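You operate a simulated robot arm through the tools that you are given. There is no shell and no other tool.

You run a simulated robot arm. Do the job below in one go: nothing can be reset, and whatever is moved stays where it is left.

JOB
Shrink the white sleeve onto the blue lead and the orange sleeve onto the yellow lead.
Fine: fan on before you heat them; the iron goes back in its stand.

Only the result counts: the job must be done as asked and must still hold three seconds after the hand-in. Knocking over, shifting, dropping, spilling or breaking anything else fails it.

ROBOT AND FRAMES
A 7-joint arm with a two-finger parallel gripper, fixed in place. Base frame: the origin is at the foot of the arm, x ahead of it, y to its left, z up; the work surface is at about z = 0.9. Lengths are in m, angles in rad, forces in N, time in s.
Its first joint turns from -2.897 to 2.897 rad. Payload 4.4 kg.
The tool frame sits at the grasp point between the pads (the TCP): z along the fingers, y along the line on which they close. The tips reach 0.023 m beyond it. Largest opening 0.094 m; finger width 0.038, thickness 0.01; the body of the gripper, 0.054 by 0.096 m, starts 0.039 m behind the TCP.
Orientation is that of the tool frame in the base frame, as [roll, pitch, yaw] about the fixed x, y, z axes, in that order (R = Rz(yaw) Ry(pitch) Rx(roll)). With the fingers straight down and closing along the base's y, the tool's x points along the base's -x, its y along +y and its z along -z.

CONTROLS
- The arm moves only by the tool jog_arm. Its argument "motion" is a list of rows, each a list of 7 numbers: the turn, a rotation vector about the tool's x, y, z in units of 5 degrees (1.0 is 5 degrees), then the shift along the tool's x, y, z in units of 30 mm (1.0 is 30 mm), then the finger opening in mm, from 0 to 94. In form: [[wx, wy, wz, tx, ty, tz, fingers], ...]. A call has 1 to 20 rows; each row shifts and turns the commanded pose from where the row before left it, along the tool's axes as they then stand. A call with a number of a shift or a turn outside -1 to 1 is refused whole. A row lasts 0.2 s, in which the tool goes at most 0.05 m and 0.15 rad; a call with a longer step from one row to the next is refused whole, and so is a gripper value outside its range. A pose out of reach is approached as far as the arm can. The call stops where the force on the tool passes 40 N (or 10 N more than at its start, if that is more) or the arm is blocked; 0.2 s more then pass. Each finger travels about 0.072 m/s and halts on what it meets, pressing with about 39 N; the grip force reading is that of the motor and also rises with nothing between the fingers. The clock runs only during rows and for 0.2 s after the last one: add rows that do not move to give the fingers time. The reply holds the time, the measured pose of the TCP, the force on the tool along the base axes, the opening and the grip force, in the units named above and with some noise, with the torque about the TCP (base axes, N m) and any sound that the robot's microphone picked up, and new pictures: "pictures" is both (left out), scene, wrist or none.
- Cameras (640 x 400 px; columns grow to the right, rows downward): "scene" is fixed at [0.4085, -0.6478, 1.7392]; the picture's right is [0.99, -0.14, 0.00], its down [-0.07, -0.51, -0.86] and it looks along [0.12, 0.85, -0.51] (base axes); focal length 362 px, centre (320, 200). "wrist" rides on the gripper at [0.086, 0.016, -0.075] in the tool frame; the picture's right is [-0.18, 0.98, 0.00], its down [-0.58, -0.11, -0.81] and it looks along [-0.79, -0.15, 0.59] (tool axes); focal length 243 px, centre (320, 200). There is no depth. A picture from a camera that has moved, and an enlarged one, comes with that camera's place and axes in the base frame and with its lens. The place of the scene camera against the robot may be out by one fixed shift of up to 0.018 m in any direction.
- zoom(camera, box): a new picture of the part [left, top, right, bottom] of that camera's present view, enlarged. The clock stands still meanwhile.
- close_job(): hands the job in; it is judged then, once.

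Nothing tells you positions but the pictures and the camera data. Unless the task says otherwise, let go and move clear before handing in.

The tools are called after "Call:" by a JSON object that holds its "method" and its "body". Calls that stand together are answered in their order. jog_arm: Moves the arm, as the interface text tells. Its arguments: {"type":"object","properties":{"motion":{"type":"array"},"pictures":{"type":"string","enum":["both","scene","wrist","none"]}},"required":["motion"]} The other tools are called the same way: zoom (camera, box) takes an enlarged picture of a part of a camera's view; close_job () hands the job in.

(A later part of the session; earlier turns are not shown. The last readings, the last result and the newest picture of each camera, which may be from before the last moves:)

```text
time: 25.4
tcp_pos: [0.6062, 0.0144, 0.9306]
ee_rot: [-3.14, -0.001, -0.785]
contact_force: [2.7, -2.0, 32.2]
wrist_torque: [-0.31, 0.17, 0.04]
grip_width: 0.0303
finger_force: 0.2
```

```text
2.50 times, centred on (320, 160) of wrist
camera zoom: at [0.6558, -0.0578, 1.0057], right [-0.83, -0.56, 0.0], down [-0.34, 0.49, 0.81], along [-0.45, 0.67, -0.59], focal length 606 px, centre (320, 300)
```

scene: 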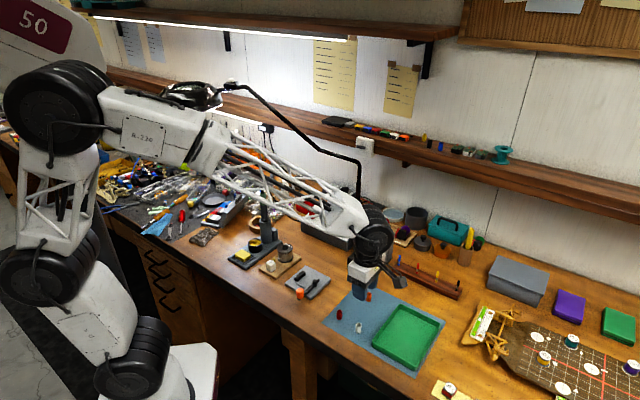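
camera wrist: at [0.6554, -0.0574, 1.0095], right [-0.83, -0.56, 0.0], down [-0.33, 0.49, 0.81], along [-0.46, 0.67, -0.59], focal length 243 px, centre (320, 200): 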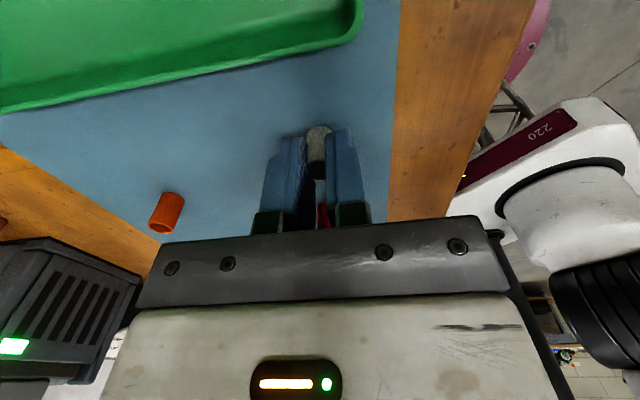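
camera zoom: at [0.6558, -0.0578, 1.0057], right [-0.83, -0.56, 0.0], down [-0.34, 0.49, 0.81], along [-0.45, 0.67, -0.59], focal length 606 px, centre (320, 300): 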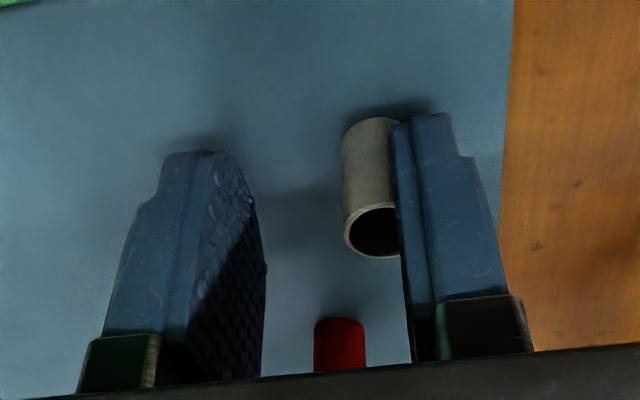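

It's pressed at about 32 N. Now I open the fingers so the right pad pulls away from the pressed sleeve.

Call:
{"method": "jog_arm", "body": {"motion": [[0, 0, 0, 0, 0, 0, 34], [0, 0, 0, 0, 0, 0, 40], [0, 0, 0, 0, 0, 0, 46]], "pictures": "none"}}

Call:
{"method": "zoom", "body": {"camera": "wrist", "box": [240, 80, 400, 240]}}

```text
time: 26.2
tcp_pos: [0.6059, 0.0145, 0.9295]
ee_rot: [-3.141, -0.001, -0.785]
contact_force: [10.7, 11.3, 30.1]
wrist_torque: [-0.09, 0.19, -0.05]
grip_width: 0.0391
finger_force: 0.1
```

```text
2.50 times, centred on (320, 160) of wrist
camera zoom: at [0.6556, -0.0575, 1.0053], right [-0.83, -0.56, 0.0], down [-0.33, 0.49, 0.81], along [-0.46, 0.67, -0.59], focal length 606 px, centre (320, 300)
```

zoom: 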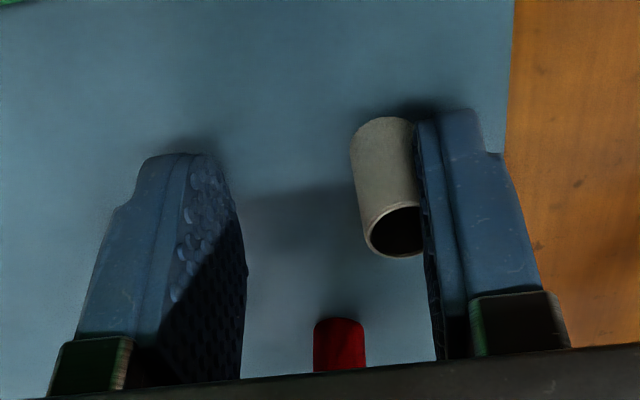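

The mat is holding the sleeve and the pad is peeling off. I continue opening.

Call:
{"method": "jog_arm", "body": {"motion": [[0, 0, 0, 0, 0, 0, 52], [0, 0, 0, 0, 0, 0, 58], [0, 0, 0, 0, 0, 0, 58]], "pictures": "none"}}

Call:
{"method": "zoom", "body": {"camera": "wrist", "box": [240, 80, 400, 240]}}

```text
time: 27.0
tcp_pos: [0.6068, 0.014, 0.9288]
ee_rot: [-3.142, 0.001, -0.785]
contact_force: [-0.9, 0.7, 1.8]
wrist_torque: [-0.01, 0.08, 0.0]
grip_width: 0.0583
finger_force: 0.9
```

```text
2.50 times, centred on (320, 160) of wrist
camera zoom: at [0.6551, -0.0577, 1.0041], right [-0.83, -0.56, 0.0], down [-0.33, 0.49, 0.81], along [-0.46, 0.67, -0.59], focal length 606 px, centre (320, 300)
```

zoom: 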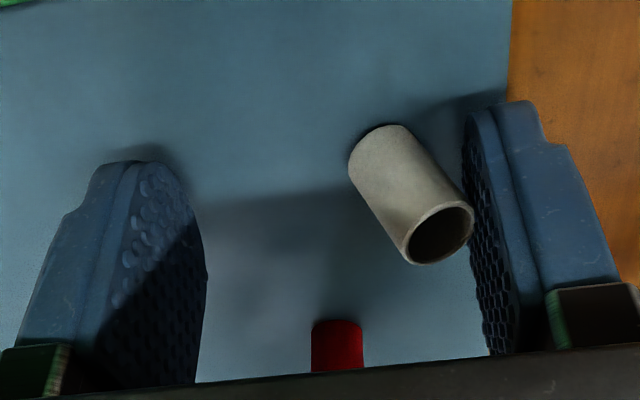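

The sleeve is free and leans against the right pad. Closing gently will stand it upright again between the pads.

Call:
{"method": "jog_arm", "body": {"motion": [[0, 0, 0, 0, 0, -0.1, 54], [0, 0, 0, 0, 0, 0, 50], [0, 0, 0, 0, 0, 0, 46], [0, 0, 0, 0, 0, 0, 42], [0, 0, 0, 0, 0, 0, 38], [0, 0, 0, 0, 0, 0, 34], [0, 0, 0, 0, 0, 0, 30], [0, 0, 0, 0, 0, 0, 26], [0, 0, 0, 0, 0, 0, 23], [0, 0, 0, 0, 0, 0, 23]], "pictures": "none"}}

Call:
{"method": "zoom", "body": {"camera": "wrist", "box": [240, 80, 400, 240]}}

```text
time: 29.2
tcp_pos: [0.6062, 0.0146, 0.9338]
ee_rot: [-3.141, 0.0, -0.787]
contact_force: [-1.1, -0.7, 0.6]
wrist_torque: [0.04, 0.01, 0.02]
grip_width: 0.0234
finger_force: 0.0
```

```text
2.50 times, centred on (320, 160) of wrist
camera zoom: at [0.6555, -0.0578, 1.0079], right [-0.83, -0.56, 0.0], down [-0.33, 0.49, 0.81], along [-0.46, 0.67, -0.59], focal length 606 px, centre (320, 300)
```

zoom: 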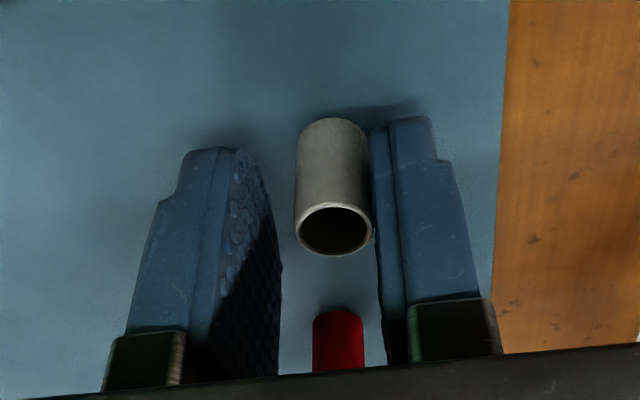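

It stands upright again, free, and centred. Now a gentle grip, read step by step.

Call:
{"method": "jog_arm", "body": {"motion": [[0, 0, 0, 0, 0, 0, 19], [0, 0, 0, 0, 0, 0, 16], [0, 0, 0, 0, 0, 0, 14.5], [0, 0, 0, 0, 0, 0, 14.5]], "pictures": "none"}}

Call:
{"method": "jog_arm", "body": {"motion": [[0, 0, 0, 0, 0, 0, 13], [0, 0, 0, 0, 0, 0, 13]], "pictures": "none"}}

Call:
{"method": "zoom", "body": {"camera": "wrist", "box": [240, 80, 400, 240]}}

```text
time: 30.2
tcp_pos: [0.6059, 0.0152, 0.9328]
ee_rot: [-3.14, 0.0, -0.785]
contact_force: [-0.1, 0.8, -0.8]
wrist_torque: [0.02, 0.0, 0.01]
grip_width: 0.0149
finger_force: 0.6
```

```text
time: 30.8
tcp_pos: [0.6062, 0.0154, 0.9327]
ee_rot: [-3.141, 0.0, -0.785]
contact_force: [-0.8, -0.4, 0.4]
wrist_torque: [-0.04, 0.01, -0.02]
grip_width: 0.0141
finger_force: 1.7
```

```text
2.50 times, centred on (320, 160) of wrist
camera zoom: at [0.6555, -0.0578, 1.0079], right [-0.83, -0.56, 0.0], down [-0.33, 0.49, 0.81], along [-0.46, 0.67, -0.59], focal length 606 px, centre (320, 300)
```

zoom: 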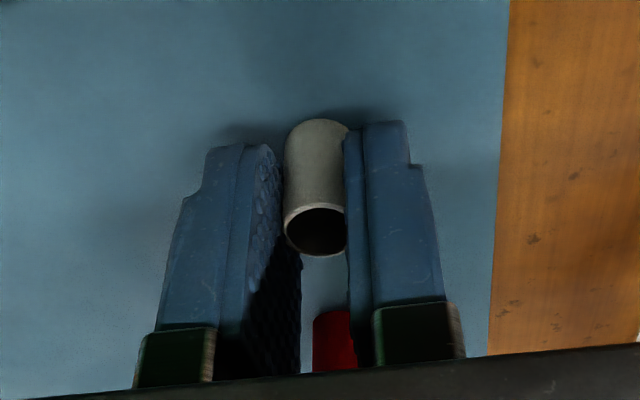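

The pads now hold it with a light force at 14 mm. I lift with the grip at 12 and check.

Call:
{"method": "jog_arm", "body": {"motion": [[0, 0, 0, 0, 0, 0, 12], [0, 0, 0, 0, 0, -0.3, 12], [0, 0, 0, 0, 0, -0.5, 12], [0, 0, 0, 0, 0, -0.5, 12], [0, 0, 0, 0, 0, 0, 12]], "pictures": "none"}}

Call:
{"method": "zoom", "body": {"camera": "wrist", "box": [240, 80, 400, 240]}}

```text
time: 32.0
tcp_pos: [0.6058, 0.015, 0.973]
ee_rot: [-3.141, 0.0, -0.784]
contact_force: [-0.2, 0.2, -0.2]
wrist_torque: [-0.02, 0.0, -0.01]
grip_width: 0.0127
finger_force: 22.6
```

```text
2.50 times, centred on (320, 160) of wrist
camera zoom: at [0.6554, -0.0575, 1.0472], right [-0.83, -0.56, 0.0], down [-0.33, 0.49, 0.81], along [-0.46, 0.67, -0.59], focal length 606 px, centre (320, 300)
```

zoom: 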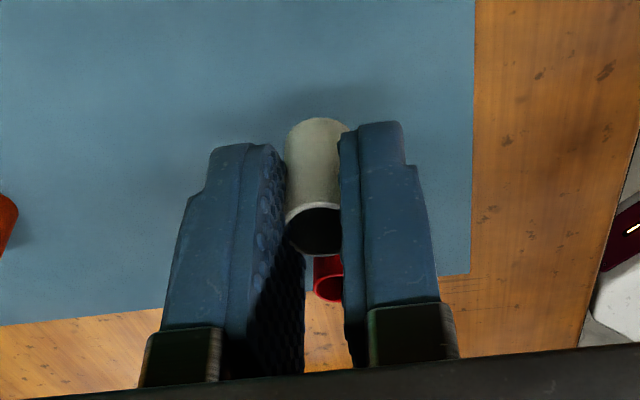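

Held upright. I fix the target width at 12.5, rise and carry it toward the blue lead, staying well above it.

Call:
{"method": "jog_arm", "body": {"motion": [[0, 0, 0, 0, 0, -0.95, 12.5], [0, 0, 0, 0, 0, -0.95, 12.5], [0, 0, 0, 0, 0, -0.95, 12.5], [0, 0, 0, -0.05, -0.95, 0, 12.5], [0, 0, 0, -0.05, -0.95, 0, 12.5], [0, 0, 0, -0.05, -0.95, 0, 12.5], [0, 0, 0, -0.05, -0.95, 0, 12.5], [0, 0, 0, -0.05, -0.95, 0, 12.5], [0, 0, 0, -0.05, -0.95, 0, 12.5], [0, 0, 0, -0.05, -0.95, 0, 12.5], [0, 0, 0, -0.05, -0.95, 0, 12.5], [0, 0, 0, -0.05, -0.95, 0, 12.5], [0, 0, 0, -0.05, -0.95, 0, 12.5], [0, 0, 0, 0, 0, 0, 12.5]]}}

Call:
{"method": "zoom", "body": {"camera": "wrist", "box": [240, 0, 400, 120]}}

Call:
{"method": "zoom", "body": {"camera": "wrist", "box": [240, 80, 400, 240]}}

```text
time: 35.0
tcp_pos: [0.7982, 0.2278, 1.0573]
ee_rot: [-3.141, -0.001, -0.785]
contact_force: [0.2, -0.6, 0.0]
wrist_torque: [-0.02, 0.04, 0.01]
grip_width: 0.014
finger_force: 8.9
camera wrist: at [0.8465, 0.1551, 1.1325], right [-0.83, -0.56, 0.0], down [-0.33, 0.49, 0.81], along [-0.46, 0.67, -0.59], focal length 243 px, centre (320, 200)
```

scene: 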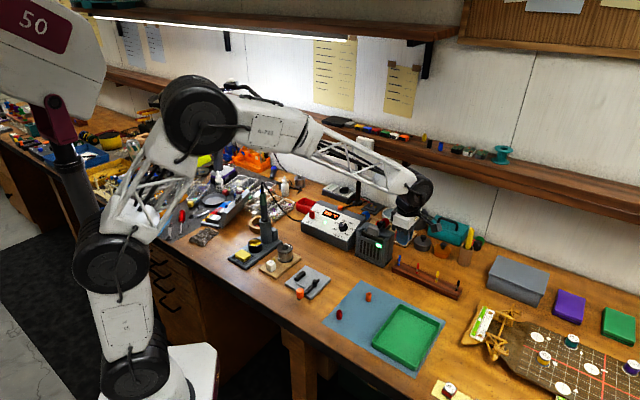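
wrist: 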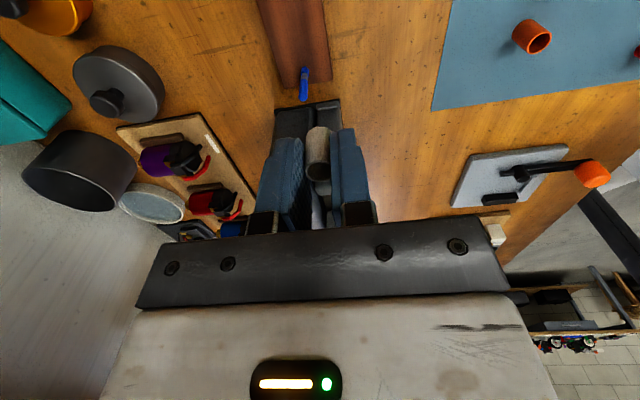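

```text
3.33 times, centred on (320, 60) of wrist
camera zoom: at [0.8465, 0.1551, 1.1325], right [-0.83, -0.56, 0.0], down [-0.33, 0.49, 0.81], along [-0.46, 0.67, -0.59], focal length 809 px, centre (320, 667)
```

zoom: 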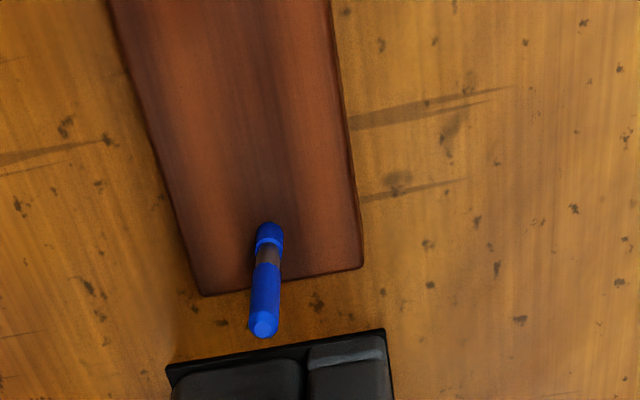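

```text
2.50 times, centred on (320, 160) of wrist
camera zoom: at [0.8465, 0.1551, 1.1325], right [-0.83, -0.56, 0.0], down [-0.33, 0.49, 0.81], along [-0.46, 0.67, -0.59], focal length 606 px, centre (320, 300)
```

zoom: 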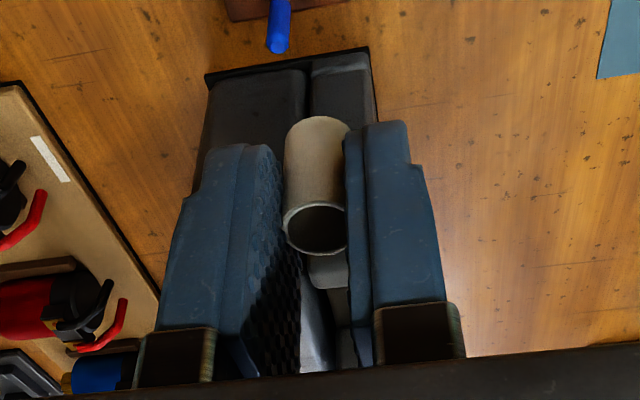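

Blue lead's tip is about 8 mm and 14 mm off the tool axis. I'll shift over it and re-measure.

Call:
{"method": "jog_arm", "body": {"motion": [[0, 0, 0, -0.28, -0.48, 0.3, 12.5], [0, 0, 0, 0, 0, 0, 12.5], [0, 0, 0, 0, 0, 0, 12.5]], "pictures": "none"}}

Call:
{"method": "zoom", "body": {"camera": "wrist", "box": [240, 40, 400, 180]}}

Call:
{"method": "zoom", "body": {"camera": "scene", "box": [360, 190, 450, 280]}}

```text
time: 35.8
tcp_pos: [0.801, 0.2446, 1.048]
ee_rot: [-3.141, -0.001, -0.785]
contact_force: [-0.9, 0.1, -0.5]
wrist_torque: [-0.02, 0.01, 0.0]
grip_width: 0.0134
finger_force: 15.1
```

```text
2.86 times, centred on (320, 110) of wrist
camera zoom: at [0.851, 0.1709, 1.1231], right [-0.83, -0.56, 0.0], down [-0.33, 0.49, 0.81], along [-0.46, 0.67, -0.59], focal length 693 px, centre (320, 457)
```

zoom: 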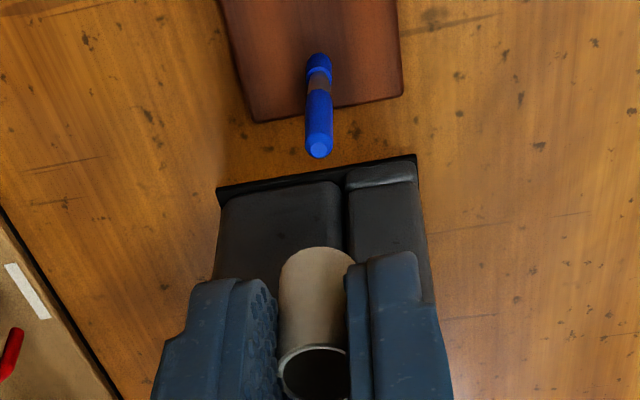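

```text
4.44 times, centred on (405, 235) of scene
camera zoom: at [0.4085, -0.6478, 1.7392], right [0.99, -0.14, 0.0], down [-0.07, -0.51, -0.86], along [0.12, 0.85, -0.51], focal length 1609 px, centre (-58, 44)
```

zoom: 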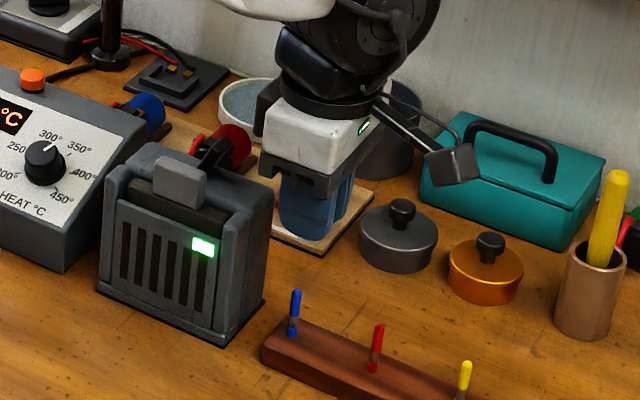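

Lead is nearly on the tool axis now. I lower so the sleeve's bottom is about 1 cm above the lead tip for a finer check.

Call:
{"method": "jog_arm", "body": {"motion": [[0, 0, 0, -0.03, -0.02, 0.4, 12.5], [0, 0, 0, 0, 0, 0.4, 12.5], [0, 0, 0, 0, 0, 0.4, 12.5], [0, 0, 0, 0, 0, 0, 12.5]], "pictures": "none"}}

Call:
{"method": "zoom", "body": {"camera": "wrist", "box": [260, 60, 380, 180]}}

Call:
{"method": "zoom", "body": {"camera": "scene", "box": [380, 215, 430, 275]}}

```text
time: 36.8
tcp_pos: [0.8014, 0.2435, 1.0124]
ee_rot: [3.141, 0.0, -0.786]
contact_force: [-0.9, 0.2, 0.2]
wrist_torque: [0.03, -0.02, -0.04]
grip_width: 0.0135
finger_force: 15.3
```

```text
3.33 times, centred on (320, 120) of wrist
camera zoom: at [0.8509, 0.1712, 1.0876], right [-0.83, -0.56, 0.0], down [-0.33, 0.49, 0.81], along [-0.46, 0.67, -0.59], focal length 809 px, centre (320, 467)
```

zoom: 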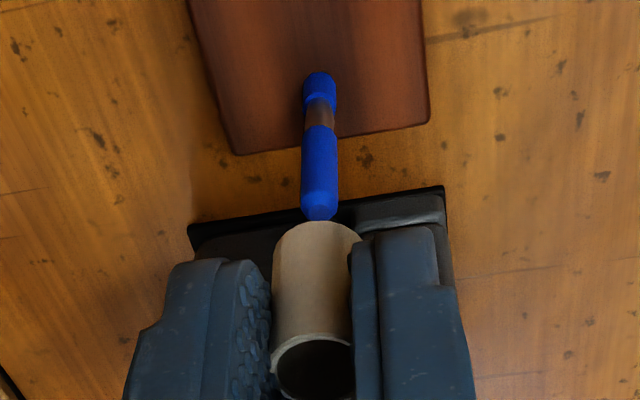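

```text
6.67 times, centred on (405, 245) of scene
camera zoom: at [0.4085, -0.6478, 1.7392], right [0.99, -0.14, 0.0], down [-0.07, -0.51, -0.86], along [0.12, 0.85, -0.51], focal length 2414 px, centre (-247, -100)
```

zoom: 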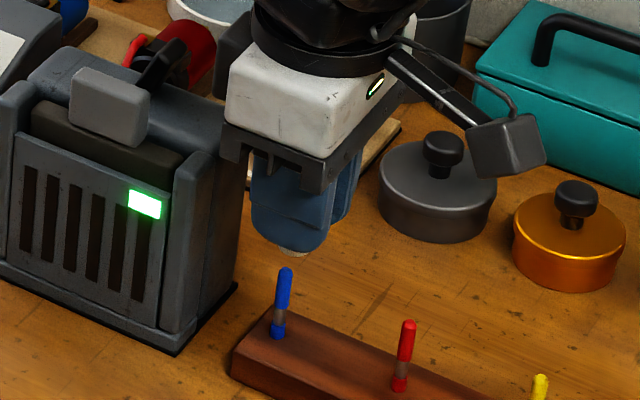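

Sleeve centre and lead differ by ~1–2 mm; I correct and lower part-way over the tip, watching force.

Call:
{"method": "jog_arm", "body": {"motion": [[0, 0, 0, -0.05, -0.023, 0.2, 12.5], [0, 0, 0, 0, 0, 0.3, 12.5], [0, 0, 0, 0, 0, 0.3, 12.5], [0, 0, 0, 0, 0, 0, 12.5]], "pictures": "none"}}

Call:
{"method": "zoom", "body": {"camera": "wrist", "box": [260, 60, 380, 180]}}

Call:
{"method": "zoom", "body": {"camera": "scene", "box": [380, 215, 430, 275]}}

```text
time: 37.8
tcp_pos: [0.8004, 0.2463, 0.9888]
ee_rot: [-3.141, 0.001, -0.786]
contact_force: [0.2, -0.2, -0.2]
wrist_torque: [0.0, -0.01, 0.02]
grip_width: 0.0134
finger_force: 15.4
```

```text
3.33 times, centred on (320, 120) of wrist
camera zoom: at [0.8498, 0.1732, 1.0635], right [-0.83, -0.56, 0.0], down [-0.33, 0.49, 0.81], along [-0.46, 0.67, -0.59], focal length 809 px, centre (320, 467)
```

zoom: 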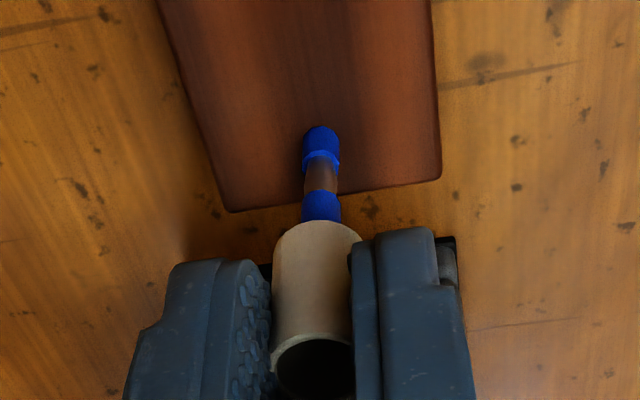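

```text
6.67 times, centred on (405, 245) of scene
camera zoom: at [0.4085, -0.6478, 1.7392], right [0.99, -0.14, 0.0], down [-0.07, -0.51, -0.86], along [0.12, 0.85, -0.51], focal length 2414 px, centre (-247, -100)
```

zoom: 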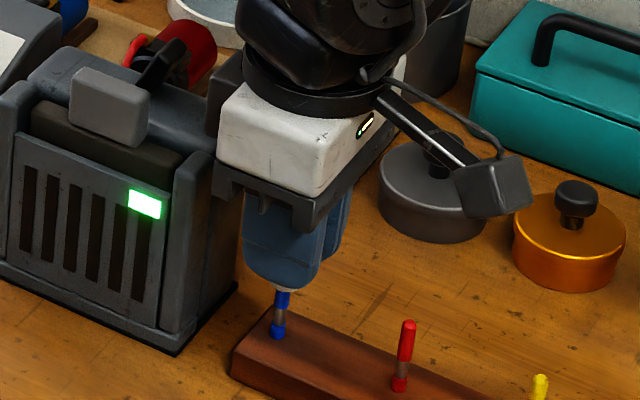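

The sleeve slides over the lead with no force. Continuing down to the rack.

Call:
{"method": "jog_arm", "body": {"motion": [[0, 0, 0, 0, 0, 0.3, 12.5], [0, 0, 0, 0, 0, 0.3, 12.5], [0, 0, 0, 0, 0, 0.3, 12.5], [0, 0, 0, 0, 0, 0.2, 12.5], [0, 0, 0, 0, 0, 0, 12.5]], "pictures": "none"}}

Call:
{"method": "zoom", "body": {"camera": "wrist", "box": [260, 60, 380, 180]}}

Call:
{"method": "zoom", "body": {"camera": "scene", "box": [380, 215, 430, 275]}}

```text
time: 38.6
tcp_pos: [0.8007, 0.2448, 0.9697]
ee_rot: [-3.136, -0.003, -0.785]
contact_force: [-2.7, -2.7, 7.1]
wrist_torque: [0.25, 0.29, 0.21]
grip_width: 0.011
finger_force: 30.5
stopped in row 4: the force on the tool passed its limit at 53 N (the readings are from after the stop); the commanded pose is now the measured one
```

```text
3.33 times, centred on (320, 120) of wrist
camera zoom: at [0.8505, 0.1728, 1.0444], right [-0.82, -0.57, -0.01], down [-0.34, 0.49, 0.81], along [-0.45, 0.67, -0.59], focal length 809 px, centre (320, 467)
```

zoom: 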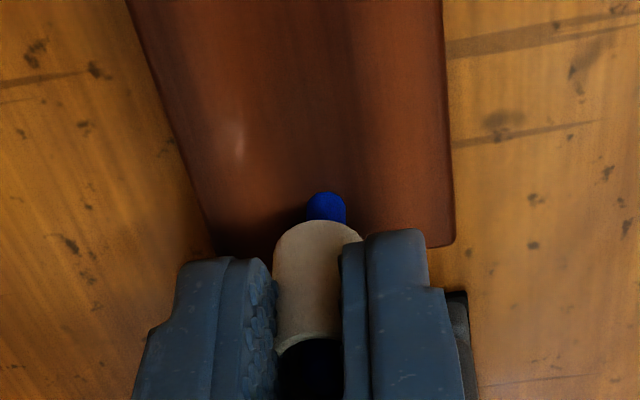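

```text
6.67 times, centred on (405, 245) of scene
camera zoom: at [0.4085, -0.6478, 1.7392], right [0.99, -0.14, 0.0], down [-0.07, -0.51, -0.86], along [0.12, 0.85, -0.51], focal length 2414 px, centre (-247, -100)
```

zoom: 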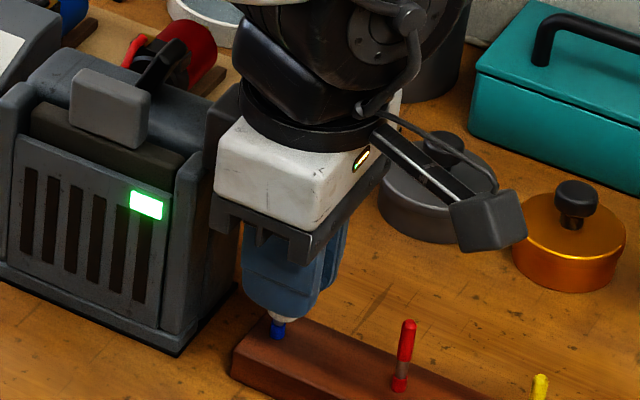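

The descent stopped about 18 mm above the rack; the pinched sleeve seems to be narrowed and catching on the lead. It's already threaded, so I'll open gently and let it drop.

Call:
{"method": "jog_arm", "body": {"motion": [[0, 0, 0, 0, 0, 0, 13], [0, 0, 0, 0, 0, 0, 15], [0, 0, 0, 0, 0, 0, 17], [0, 0, 0, 0, 0, 0, 20], [0, 0, 0, 0, 0, 0, 24], [0, 0, 0, 0, 0, 0, 24]], "pictures": "none"}}

Call:
{"method": "zoom", "body": {"camera": "wrist", "box": [260, 60, 380, 180]}}

Call:
{"method": "zoom", "body": {"camera": "scene", "box": [380, 215, 430, 275]}}

```text
time: 40.0
tcp_pos: [0.8023, 0.2455, 0.9683]
ee_rot: [-3.138, -0.002, -0.785]
contact_force: [1.9, -5.3, 16.0]
wrist_torque: [0.56, 0.75, 0.1]
grip_width: 0.0242
finger_force: 0.1
```

```text
3.33 times, centred on (320, 120) of wrist
camera zoom: at [0.8504, 0.1729, 1.0443], right [-0.82, -0.57, -0.01], down [-0.34, 0.49, 0.81], along [-0.45, 0.67, -0.59], focal length 809 px, centre (320, 467)
```

zoom: 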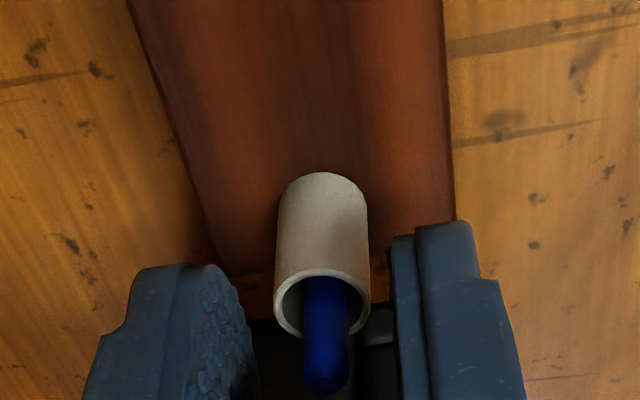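

```text
6.67 times, centred on (405, 245) of scene
camera zoom: at [0.4085, -0.6478, 1.7392], right [0.99, -0.14, 0.0], down [-0.07, -0.51, -0.86], along [0.12, 0.85, -0.51], focal length 2414 px, centre (-247, -100)
```

zoom: 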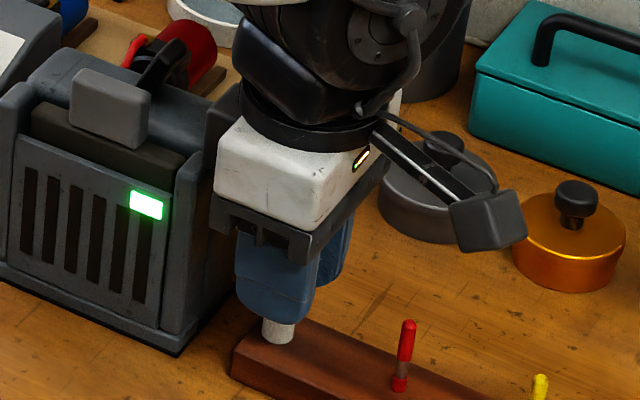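

The sleeve dropped home on the blue lead. But a residual force shows the hand's rear is touching the fan's top, so I rise straight up now.

Call:
{"method": "jog_arm", "body": {"motion": [[0, 0, 0, 0, 0, -0.3, 24], [0, 0, 0, 0, 0, -0.5, 24], [0, 0, 0, 0, 0, -0.8, 24], [0, 0, 0, 0, 0, -1, 24], [0, 0, 0, 0, 0, -1, 24], [0, 0, 0, 0, 0, 0, 24]]}}

Call:
{"method": "zoom", "body": {"camera": "scene", "box": [350, 215, 440, 285]}}

Call:
{"method": "zoom", "body": {"camera": "wrist", "box": [220, 0, 420, 180]}}

```text
time: 41.4
tcp_pos: [0.7992, 0.2447, 1.0779]
ee_rot: [-3.135, -0.001, -0.787]
contact_force: [1.0, -0.3, 0.9]
wrist_torque: [-0.01, 0.03, 0.01]
grip_width: 0.0237
finger_force: 0.0
camera wrist: at [0.8495, 0.1723, 1.1523], right [-0.82, -0.57, -0.01], down [-0.34, 0.49, 0.81], along [-0.45, 0.67, -0.59], focal length 243 px, centre (320, 200)
```

scene: 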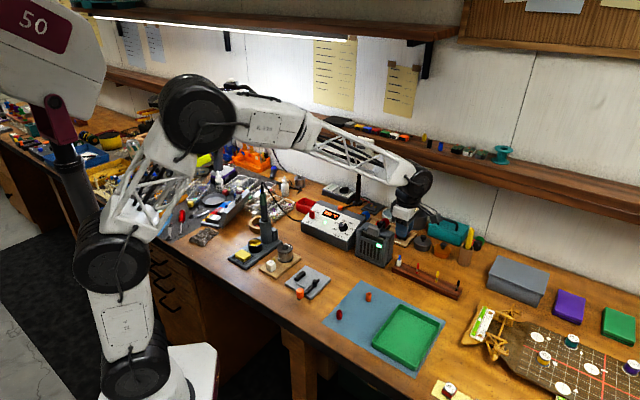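
wrist: 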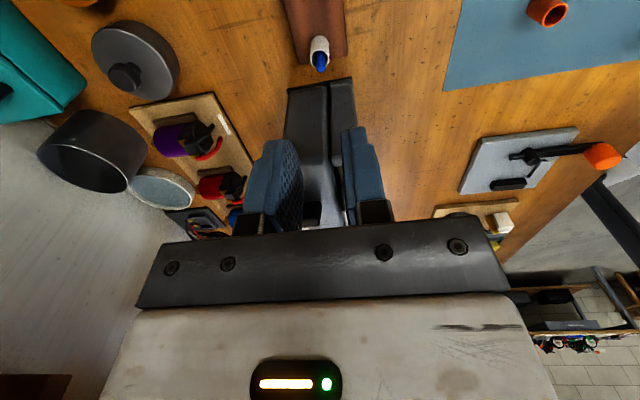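

```text
5.71 times, centred on (395, 250) of scene
camera zoom: at [0.4085, -0.6478, 1.7392], right [0.99, -0.14, 0.0], down [-0.07, -0.51, -0.86], along [0.12, 0.85, -0.51], focal length 2069 px, centre (-109, -86)
```

zoom: 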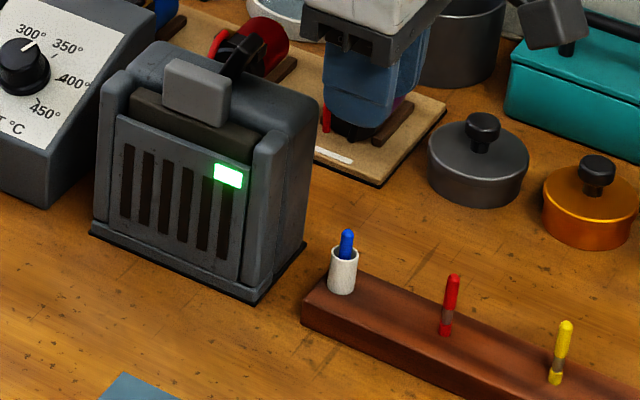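

```text
2.22 times, centred on (320, 90) of wrist
camera zoom: at [0.8495, 0.1723, 1.1523], right [-0.82, -0.57, -0.01], down [-0.34, 0.49, 0.81], along [-0.45, 0.67, -0.59], focal length 539 px, centre (320, 444)
```

zoom: 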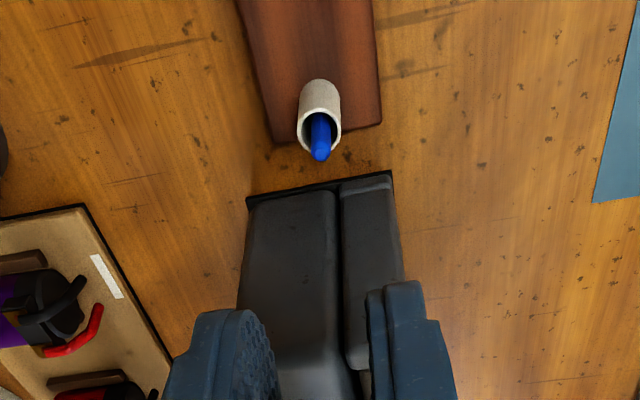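

White sleeve is seated on the blue lead and the fan hasn't moved. Next the orange sleeve, at about (0.663, 0.125).

Call:
{"method": "jog_arm", "body": {"motion": [[-0.076, 0, 0, 0, 0, 0, 34], [0, 0, 0, -0.056, 0.862, 0.086, 34], [0, 0, 0, -0.056, 0.862, 0.086, 34], [0, 0, 0, -0.056, 0.862, 0.086, 34], [0, 0, 0, -0.056, 0.862, 0.086, 34], [0, 0, 0, -0.056, 0.862, 0.086, 34], [0, 0, 0, -0.056, 0.862, 0.086, 34], [0, 0, 0, -0.056, 0.862, 0.086, 34], [0, 0, 0, 0, 0, 0, 34]], "pictures": "none"}}

Call:
{"method": "zoom", "body": {"camera": "wrist", "box": [240, 0, 400, 120]}}

```text
time: 43.4
tcp_pos: [0.6644, 0.1266, 1.0585]
ee_rot: [3.138, -0.002, -0.785]
contact_force: [0.2, 0.1, 0.5]
wrist_torque: [-0.02, -0.01, 0.0]
grip_width: 0.0336
finger_force: 0.1
```

```text
3.33 times, centred on (320, 60) of wrist
camera zoom: at [0.7128, 0.0533, 1.1345], right [-0.83, -0.56, 0.0], down [-0.33, 0.49, 0.8], along [-0.46, 0.66, -0.59], focal length 809 px, centre (320, 667)
```

zoom: 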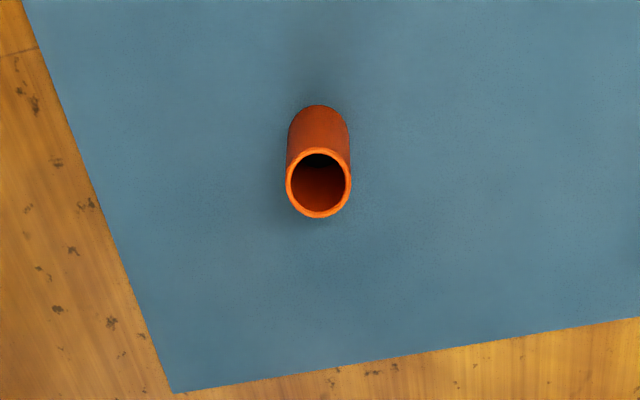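

Directly above the orange sleeve. I descend and take it with the same gentle width.

Call:
{"method": "jog_arm", "body": {"motion": [[0.04, 0, 0, 0.03, -0.02, 0.8, 34], [0, 0, 0, 0, 0, 0.9, 34], [0, 0, 0, 0, 0, 0.9, 34], [0, 0, 0, 0, 0, 0.8, 34], [0, 0, 0, 0, 0, 0.5, 34], [0, 0, 0, 0, 0, 0.23, 34], [0, 0, 0, 0, 0, 0, 28], [0, 0, 0, 0, 0, 0, 23]], "pictures": "none"}}

Call:
{"method": "zoom", "body": {"camera": "wrist", "box": [240, 80, 400, 240]}}

```text
time: 45.2
tcp_pos: [0.6652, 0.1243, 0.9339]
ee_rot: [-3.141, -0.004, -0.785]
contact_force: [-0.2, 0.2, 0.2]
wrist_torque: [0.02, -0.03, 0.03]
grip_width: 0.0228
finger_force: 0.0
```

```text
2.50 times, centred on (320, 160) of wrist
camera zoom: at [0.7147, 0.0526, 1.0099], right [-0.82, -0.57, 0.0], down [-0.34, 0.49, 0.81], along [-0.45, 0.66, -0.59], focal length 606 px, centre (320, 300)
```

zoom: 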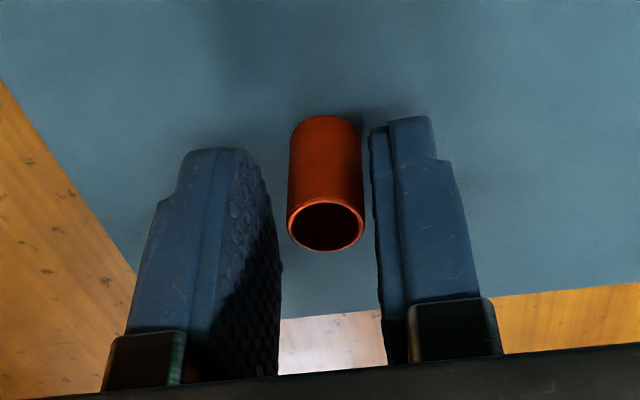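

Good. Closing to a gentle hold and lifting.

Call:
{"method": "jog_arm", "body": {"motion": [[0, 0, 0, 0, 0, 0, 19], [0, 0, 0, 0, 0, 0, 16], [0, 0, 0, 0, 0, 0, 14], [0, 0, 0, 0, 0, 0, 13], [0, 0, 0, 0, 0, -0.1, 13], [0, 0, 0, 0, 0, -0.4, 13], [0, 0, 0, 0, 0, -0.8, 13], [0, 0, 0, 0, 0, 0, 13]], "pictures": "none"}}

Call:
{"method": "zoom", "body": {"camera": "wrist", "box": [240, 80, 400, 240]}}

```text
time: 47.0
tcp_pos: [0.6662, 0.1258, 0.9733]
ee_rot: [-3.139, -0.003, -0.786]
contact_force: [0.2, 1.0, 0.0]
wrist_torque: [0.0, -0.02, -0.01]
grip_width: 0.0138
finger_force: 0.7
```

```text
2.50 times, centred on (320, 160) of wrist
camera zoom: at [0.7151, 0.0528, 1.0488], right [-0.82, -0.57, 0.0], down [-0.34, 0.49, 0.8], along [-0.45, 0.66, -0.59], focal length 606 px, centre (320, 300)
```

zoom: 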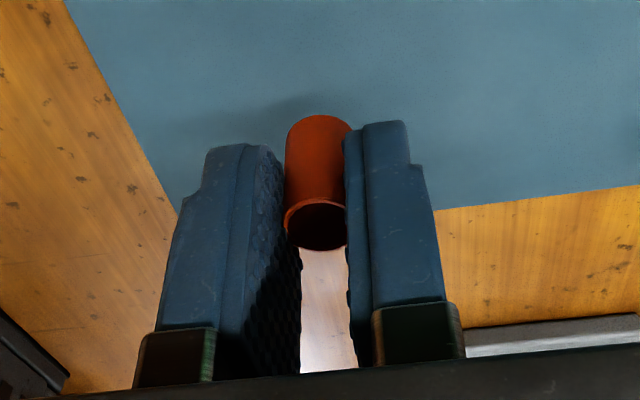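

Held upright. Carrying it up and over to the yellow lead, expected near (0.891, 0.155).

Call:
{"method": "jog_arm", "body": {"motion": [[0, 0, 0, 0, 0, -0.95, 13], [0, 0, 0, 0, 0, -0.95, 13], [0, 0, 0, 0, 0, -0.95, 13], [0, 0, 0, 0.659, -0.853, 0, 13], [0, 0, 0, 0.659, -0.853, 0, 13], [0, 0, 0, 0.659, -0.853, 0, 13], [0, 0, 0, 0.659, -0.853, 0, 13], [0, 0, 0, 0.659, -0.853, 0, 13], [0, 0, 0, 0.659, -0.853, 0, 13], [0, 0, 0, 0.659, -0.853, 0, 13], [0, 0, 0, 0, 0, 0, 13]]}}

Call:
{"method": "zoom", "body": {"camera": "wrist", "box": [240, 30, 400, 180]}}

```text
time: 49.4
tcp_pos: [0.8892, 0.154, 1.0598]
ee_rot: [3.141, -0.003, -0.785]
contact_force: [0.0, -0.9, -0.1]
wrist_torque: [0.0, -0.01, -0.02]
grip_width: 0.0142
finger_force: 1.6
camera wrist: at [0.9391, 0.0815, 1.1349], right [-0.82, -0.57, 0.0], down [-0.34, 0.49, 0.81], along [-0.45, 0.66, -0.59], focal length 243 px, centre (320, 200)
```

scene: 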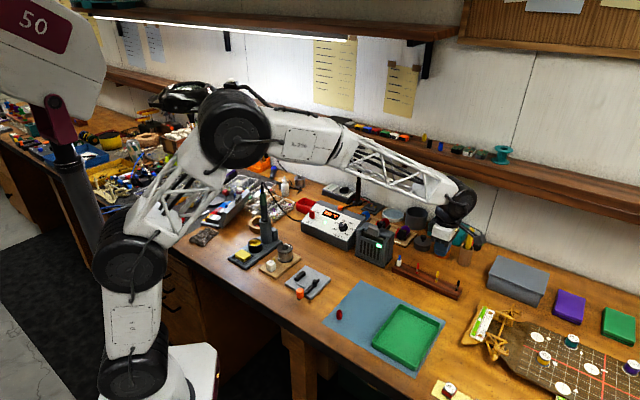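
wrist: 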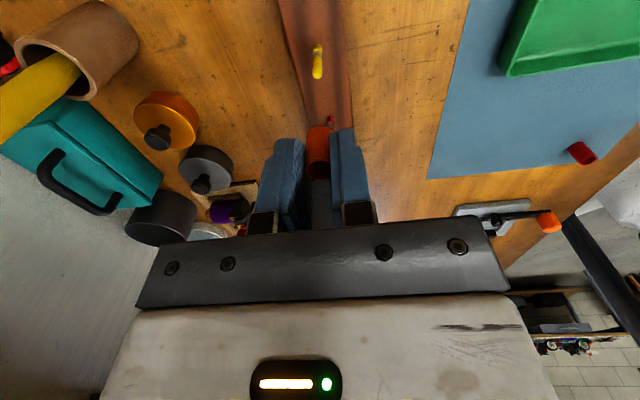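

```text
2.67 times, centred on (320, 105) of wrist
camera zoom: at [0.9391, 0.0815, 1.1349], right [-0.82, -0.57, 0.0], down [-0.34, 0.49, 0.81], along [-0.45, 0.66, -0.59], focal length 647 px, centre (320, 453)
```

zoom: 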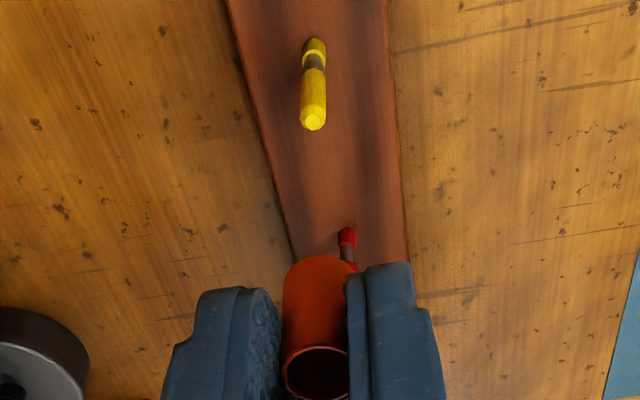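

Yellow lead is ~3.5 mm off in tool x. I correct and lower to just above its tip.

Call:
{"method": "jog_arm", "body": {"motion": [[0, 0, 0, 0.12, -0.043, 0.4, 13], [0, 0, 0, 0, 0, 0.6, 13], [0, 0, 0, 0, 0, 0.6, 13], [0, 0, 0, 0, 0, 0, 13]], "pictures": "none"}}

Call:
{"method": "zoom", "body": {"camera": "wrist", "box": [260, 60, 380, 180]}}

```text
time: 50.4
tcp_pos: [0.8935, 0.1532, 1.011]
ee_rot: [-3.14, -0.003, -0.784]
contact_force: [0.7, -0.2, 0.1]
wrist_torque: [0.0, 0.03, 0.0]
grip_width: 0.0138
finger_force: 15.3
```

```text
3.33 times, centred on (320, 120) of wrist
camera zoom: at [0.9429, 0.0801, 1.087], right [-0.82, -0.57, 0.0], down [-0.34, 0.49, 0.8], along [-0.45, 0.66, -0.59], focal length 809 px, centre (320, 467)
```

zoom: 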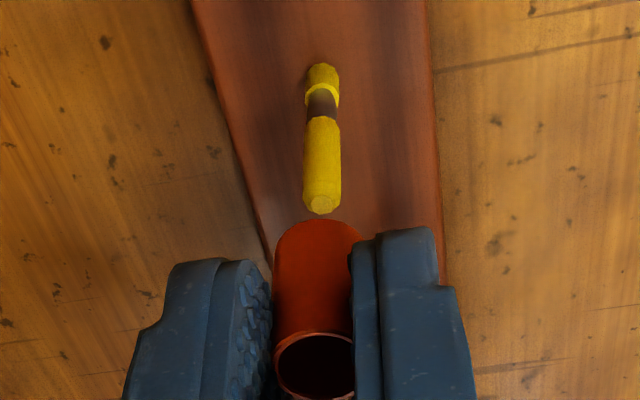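

Aligned within 1 mm. Lowering over the lead to just above the rack.

Call:
{"method": "jog_arm", "body": {"motion": [[0, 0, 0, 0.02, 0, 0.4, 13], [0, 0, 0, 0, 0, 0.4, 13], [0, 0, 0, 0, 0, 0.4, 13], [0, 0, 0, 0, 0, 0.4, 13], [0, 0, 0, 0, 0, 0.15, 13], [0, 0, 0, 0, 0, 0, 13]], "pictures": "none"}}

Call:
{"method": "zoom", "body": {"camera": "wrist", "box": [260, 60, 380, 180]}}

Call:
{"method": "zoom", "body": {"camera": "scene", "box": [380, 230, 470, 300]}}

```text
time: 51.8
tcp_pos: [0.8947, 0.152, 0.9593]
ee_rot: [-3.14, -0.004, -0.785]
contact_force: [-0.4, -0.1, -0.5]
wrist_torque: [-0.03, 0.04, 0.01]
grip_width: 0.014
finger_force: 0.8
```

```text
3.33 times, centred on (320, 120) of wrist
camera zoom: at [0.9434, 0.079, 1.0344], right [-0.82, -0.57, 0.0], down [-0.34, 0.49, 0.8], along [-0.45, 0.66, -0.59], focal length 809 px, centre (320, 467)
```

zoom: 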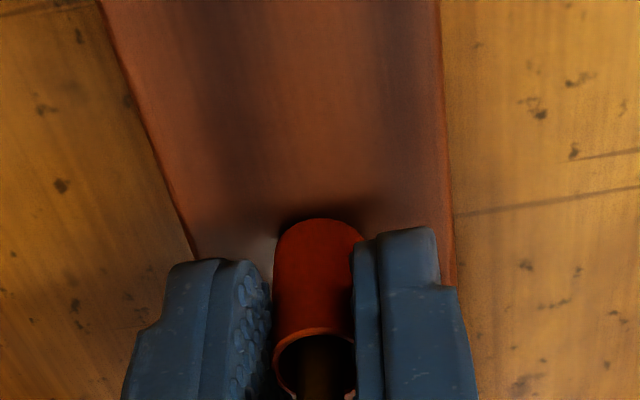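

```text
5.71 times, centred on (425, 265) of scene
camera zoom: at [0.4085, -0.6478, 1.7392], right [0.99, -0.14, 0.0], down [-0.07, -0.51, -0.86], along [0.12, 0.85, -0.51], focal length 2069 px, centre (-280, -171)
```

zoom: 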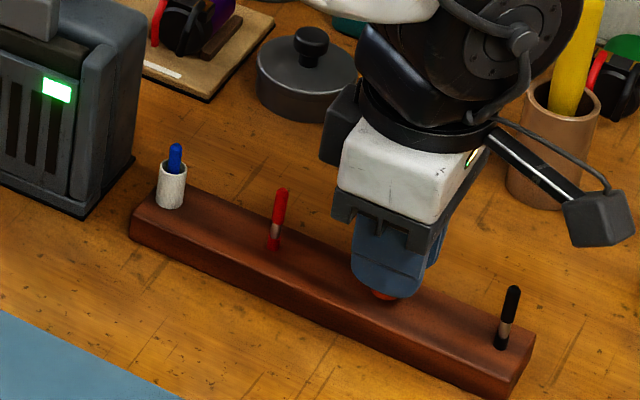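

Sleeve is down around the yellow lead. Releasing and rising straight up.

Call:
{"method": "jog_arm", "body": {"motion": [[0, 0, 0, 0, 0, 0, 15], [0, 0, 0, 0, 0, 0, 17], [0, 0, 0, 0, 0, 0, 20], [0, 0, 0, 0, 0, 0, 24], [0, 0, 0, 0, 0, 0, 26], [0, 0, 0, 0, 0, -0.3, 26], [0, 0, 0, 0, 0, -0.7, 26], [0, 0, 0, 0, 0, -1, 26], [0, 0, 0, 0, 0, -1, 26], [0, 0, 0, 0, 0, -1, 26], [0, 0, 0, 0, 0, 0, 26]]}}

Call:
{"method": "zoom", "body": {"camera": "scene", "box": [380, 230, 470, 300]}}

Call:
{"method": "zoom", "body": {"camera": "scene", "box": [225, 170, 310, 290]}}

```text
time: 54.2
tcp_pos: [0.8939, 0.1523, 1.0797]
ee_rot: [-3.14, -0.003, -0.786]
contact_force: [-0.4, -0.1, 0.4]
wrist_torque: [0.04, 0.0, 0.02]
grip_width: 0.0256
finger_force: 0.0
camera wrist: at [0.9436, 0.0799, 1.1553], right [-0.82, -0.57, 0.0], down [-0.34, 0.49, 0.81], along [-0.45, 0.66, -0.59], focal length 243 px, centre (320, 200)
```

scene: 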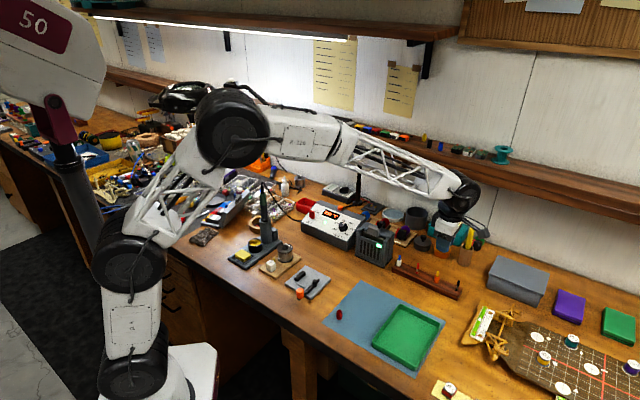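
wrist: 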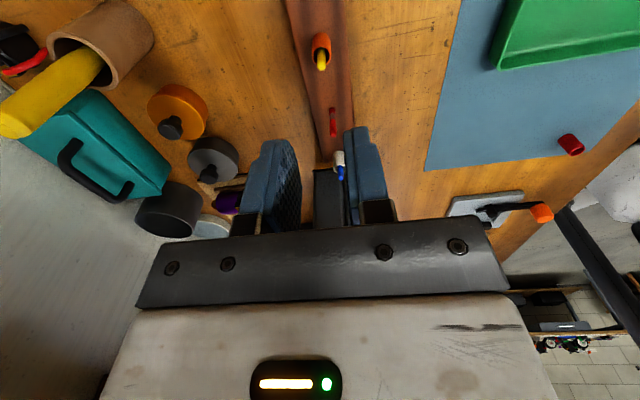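

```text
5.71 times, centred on (425, 265) of scene
camera zoom: at [0.4085, -0.6478, 1.7392], right [0.99, -0.14, 0.0], down [-0.07, -0.51, -0.86], along [0.12, 0.85, -0.51], focal length 2069 px, centre (-280, -171)
```

zoom: 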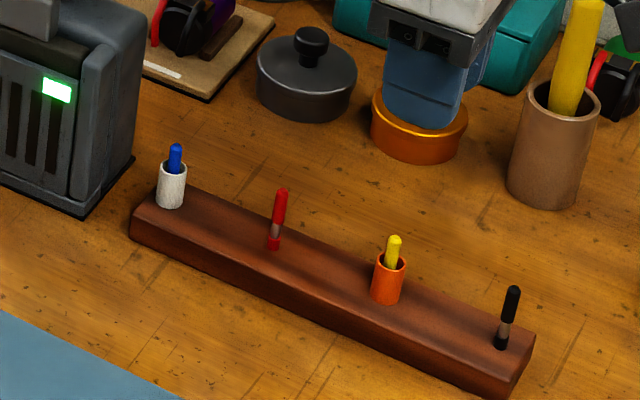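

```text
3.33 times, centred on (268, 230) of scene
camera zoom: at [0.4085, -0.6478, 1.7392], right [0.99, -0.14, 0.0], down [-0.07, -0.51, -0.86], along [0.12, 0.85, -0.51], focal length 1207 px, centre (495, 100)
```

zoom: 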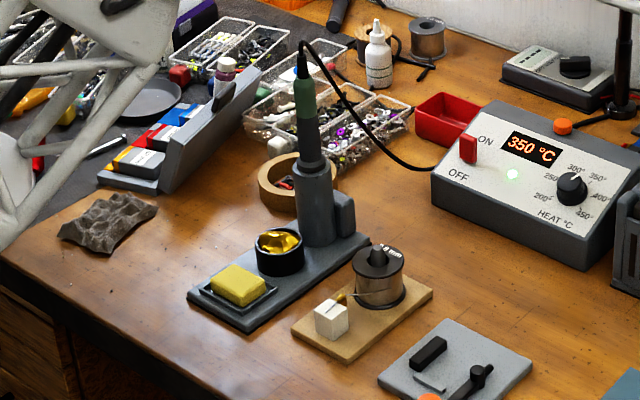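

Both sleeves are seated. Before fetching the iron I check what hangs around it (lamp arm, cable).

Call:
{"method": "zoom", "body": {"camera": "scene", "box": [140, 60, 400, 220]}}

Call:
{"method": "zoom", "body": {"camera": "scene", "box": [245, 175, 305, 250]}}

```text
2.46 times, centred on (270, 140) of scene
camera zoom: at [0.4085, -0.6478, 1.7392], right [0.99, -0.14, 0.0], down [-0.07, -0.51, -0.86], along [0.12, 0.85, -0.51], focal length 891 px, centre (443, 348)
```

zoom: 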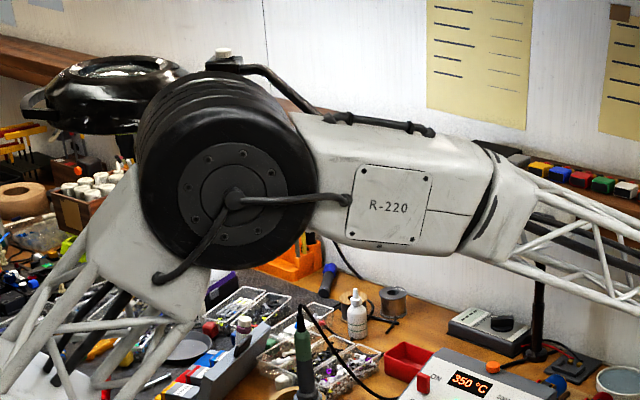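

```text
5.33 times, centred on (275, 212) of scene
camera zoom: at [0.4085, -0.6478, 1.7392], right [0.99, -0.14, 0.0], down [-0.07, -0.51, -0.86], along [0.12, 0.85, -0.51], focal length 1931 px, centre (560, 133)
```

zoom: 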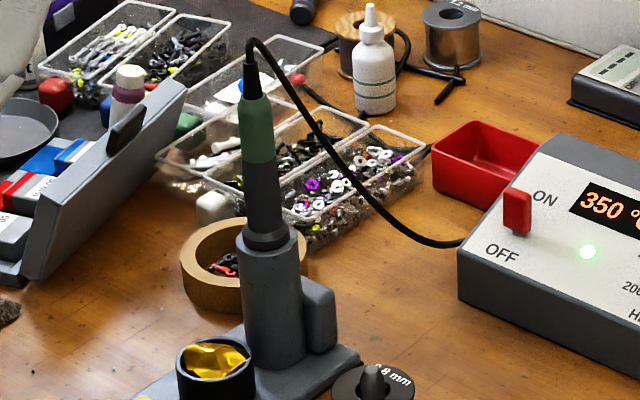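

The magnifier lamp arm runs along y≈0.70, so the iron at about (0.363, 0.455) is approachable from the robot side. I rise and move to clear space to reorient the hand horizontally.

Call:
{"method": "jog_arm", "body": {"motion": [[0, 0, 0, 0, 0, -1, 40], [0, 0, 0, 0, 0, -1, 40], [0, 0, 0, 0, 0, -1, 40], [0, 0, 0, 0, 0, -1, 40], [0, 0, 0, 0, 0, -1, 40], [0, 0, 0, 0, 0, -0.7, 40], [0, 0, 0, 0, 0, 0, 40]], "pictures": "none"}}

Call:
{"method": "jog_arm", "body": {"motion": [[0, 0, 0, -0.89, 0.341, 0, 40], [0, 0, 0, -0.89, 0.341, 0, 40], [0, 0, 0, -0.89, 0.341, 0, 40], [0, 0, 0, -0.89, 0.341, 0, 40], [0, 0, 0, -0.89, 0.341, 0, 40], [0, 0, 0, -0.89, 0.341, 0, 40], [0, 0, 0, -0.89, 0.341, 0, 40], [0, 0, 0, -0.89, 0.341, 0, 40], [0, 0, 0, -0.89, 0.341, 0, 40], [0, 0, 0, -0.89, 0.341, 0, 40], [0, 0, 0, -0.89, 0.341, 0, 40], [0, 0, 0, -0.89, 0.341, 0, 40], [0, 0, 0, -0.89, 0.341, 0, 40], [0, 0, 0, -0.89, 0.341, 0, 40], [0, 0, 0, -0.89, 0.341, 0, 40], [0, 0, 0, -0.89, 0.341, 0, 40], [0, 0, 0, -0.89, 0.341, 0, 40], [0, 0, 0, 0, 0, 0, 40]], "pictures": "scene"}}

Call:
{"method": "jog_arm", "body": {"motion": [[0, 0, -1, 0, 0, 0, 40], [0, 0, -1, 0, 0, 0, 40], [0, 0, -1, 0, 0, 0, 40], [0, 0, -1, 0, 0, 0, 40], [0, 0, -1, 0, 0, 0, 40], [0, 0, -1, 0, 0, 0, 40], [0, 0, -1, 0, 0, 0, 40], [0, 0, -1, 0, 0, 0, 40], [0, 0, -1, 0, 0, 0, 40], [0, 0, -1, 0, 0, 0, 40], [0, 0, -1, 0, 0, 0, 40], [0, 0, -1, 0, 0, 0, 40], [0, 0, -1, 0, 0, 0, 40], [0, 0, -1, 0, 0, 0, 40], [0, 0, -1, 0, 0, 0, 40], [0, 0, -1, 0, 0, 0, 40], [0, 0, -1, 0, 0, 0, 40], [0, 0, -1, 0, 0, 0, 40], [0, 0, 0, 0, 0, 0, 40]]}}

```text
time: 55.8
tcp_pos: [0.8925, 0.1523, 1.2499]
ee_rot: [3.141, 0.0, -0.786]
contact_force: [-0.2, 0.3, 0.9]
wrist_torque: [0.02, 0.01, -0.02]
grip_width: 0.0401
finger_force: 0.0
```

```text
time: 59.6
tcp_pos: [0.4485, 0.3503, 1.2491]
ee_rot: [-3.14, -0.001, -0.787]
contact_force: [-0.6, -0.9, 0.5]
wrist_torque: [0.01, 0.0, -0.02]
grip_width: 0.0401
finger_force: 0.0
```

scene: 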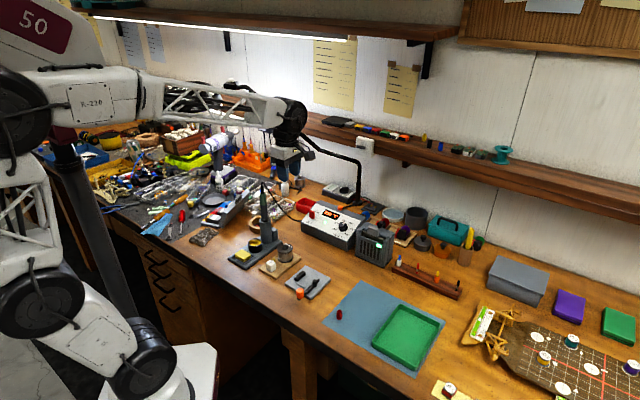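

```text
time: 63.6
tcp_pos: [0.4303, 0.3718, 1.2491]
ee_rot: [3.117, -0.006, 0.621]
contact_force: [0.2, -0.5, 0.7]
wrist_torque: [-0.02, 0.01, -0.01]
grip_width: 0.0403
finger_force: 0.1
out of reach, approached as far as the arm can: row 16, 17, 18
camera wrist: at [0.5085, 0.4111, 1.3239], right [0.42, -0.91, 0.02], down [-0.55, -0.24, 0.8], along [-0.72, -0.35, -0.6], focal length 243 px, centre (320, 200)
```

scene: 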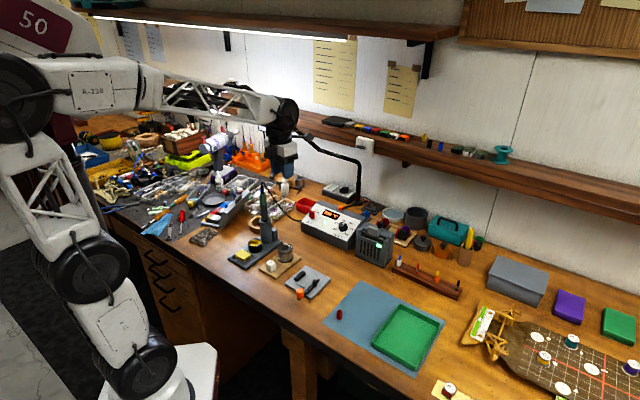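
wrist: 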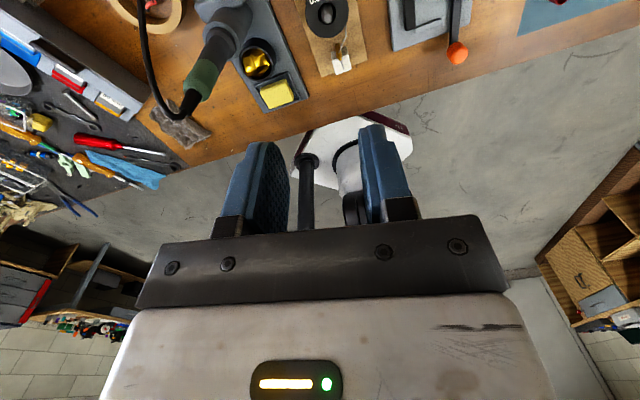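

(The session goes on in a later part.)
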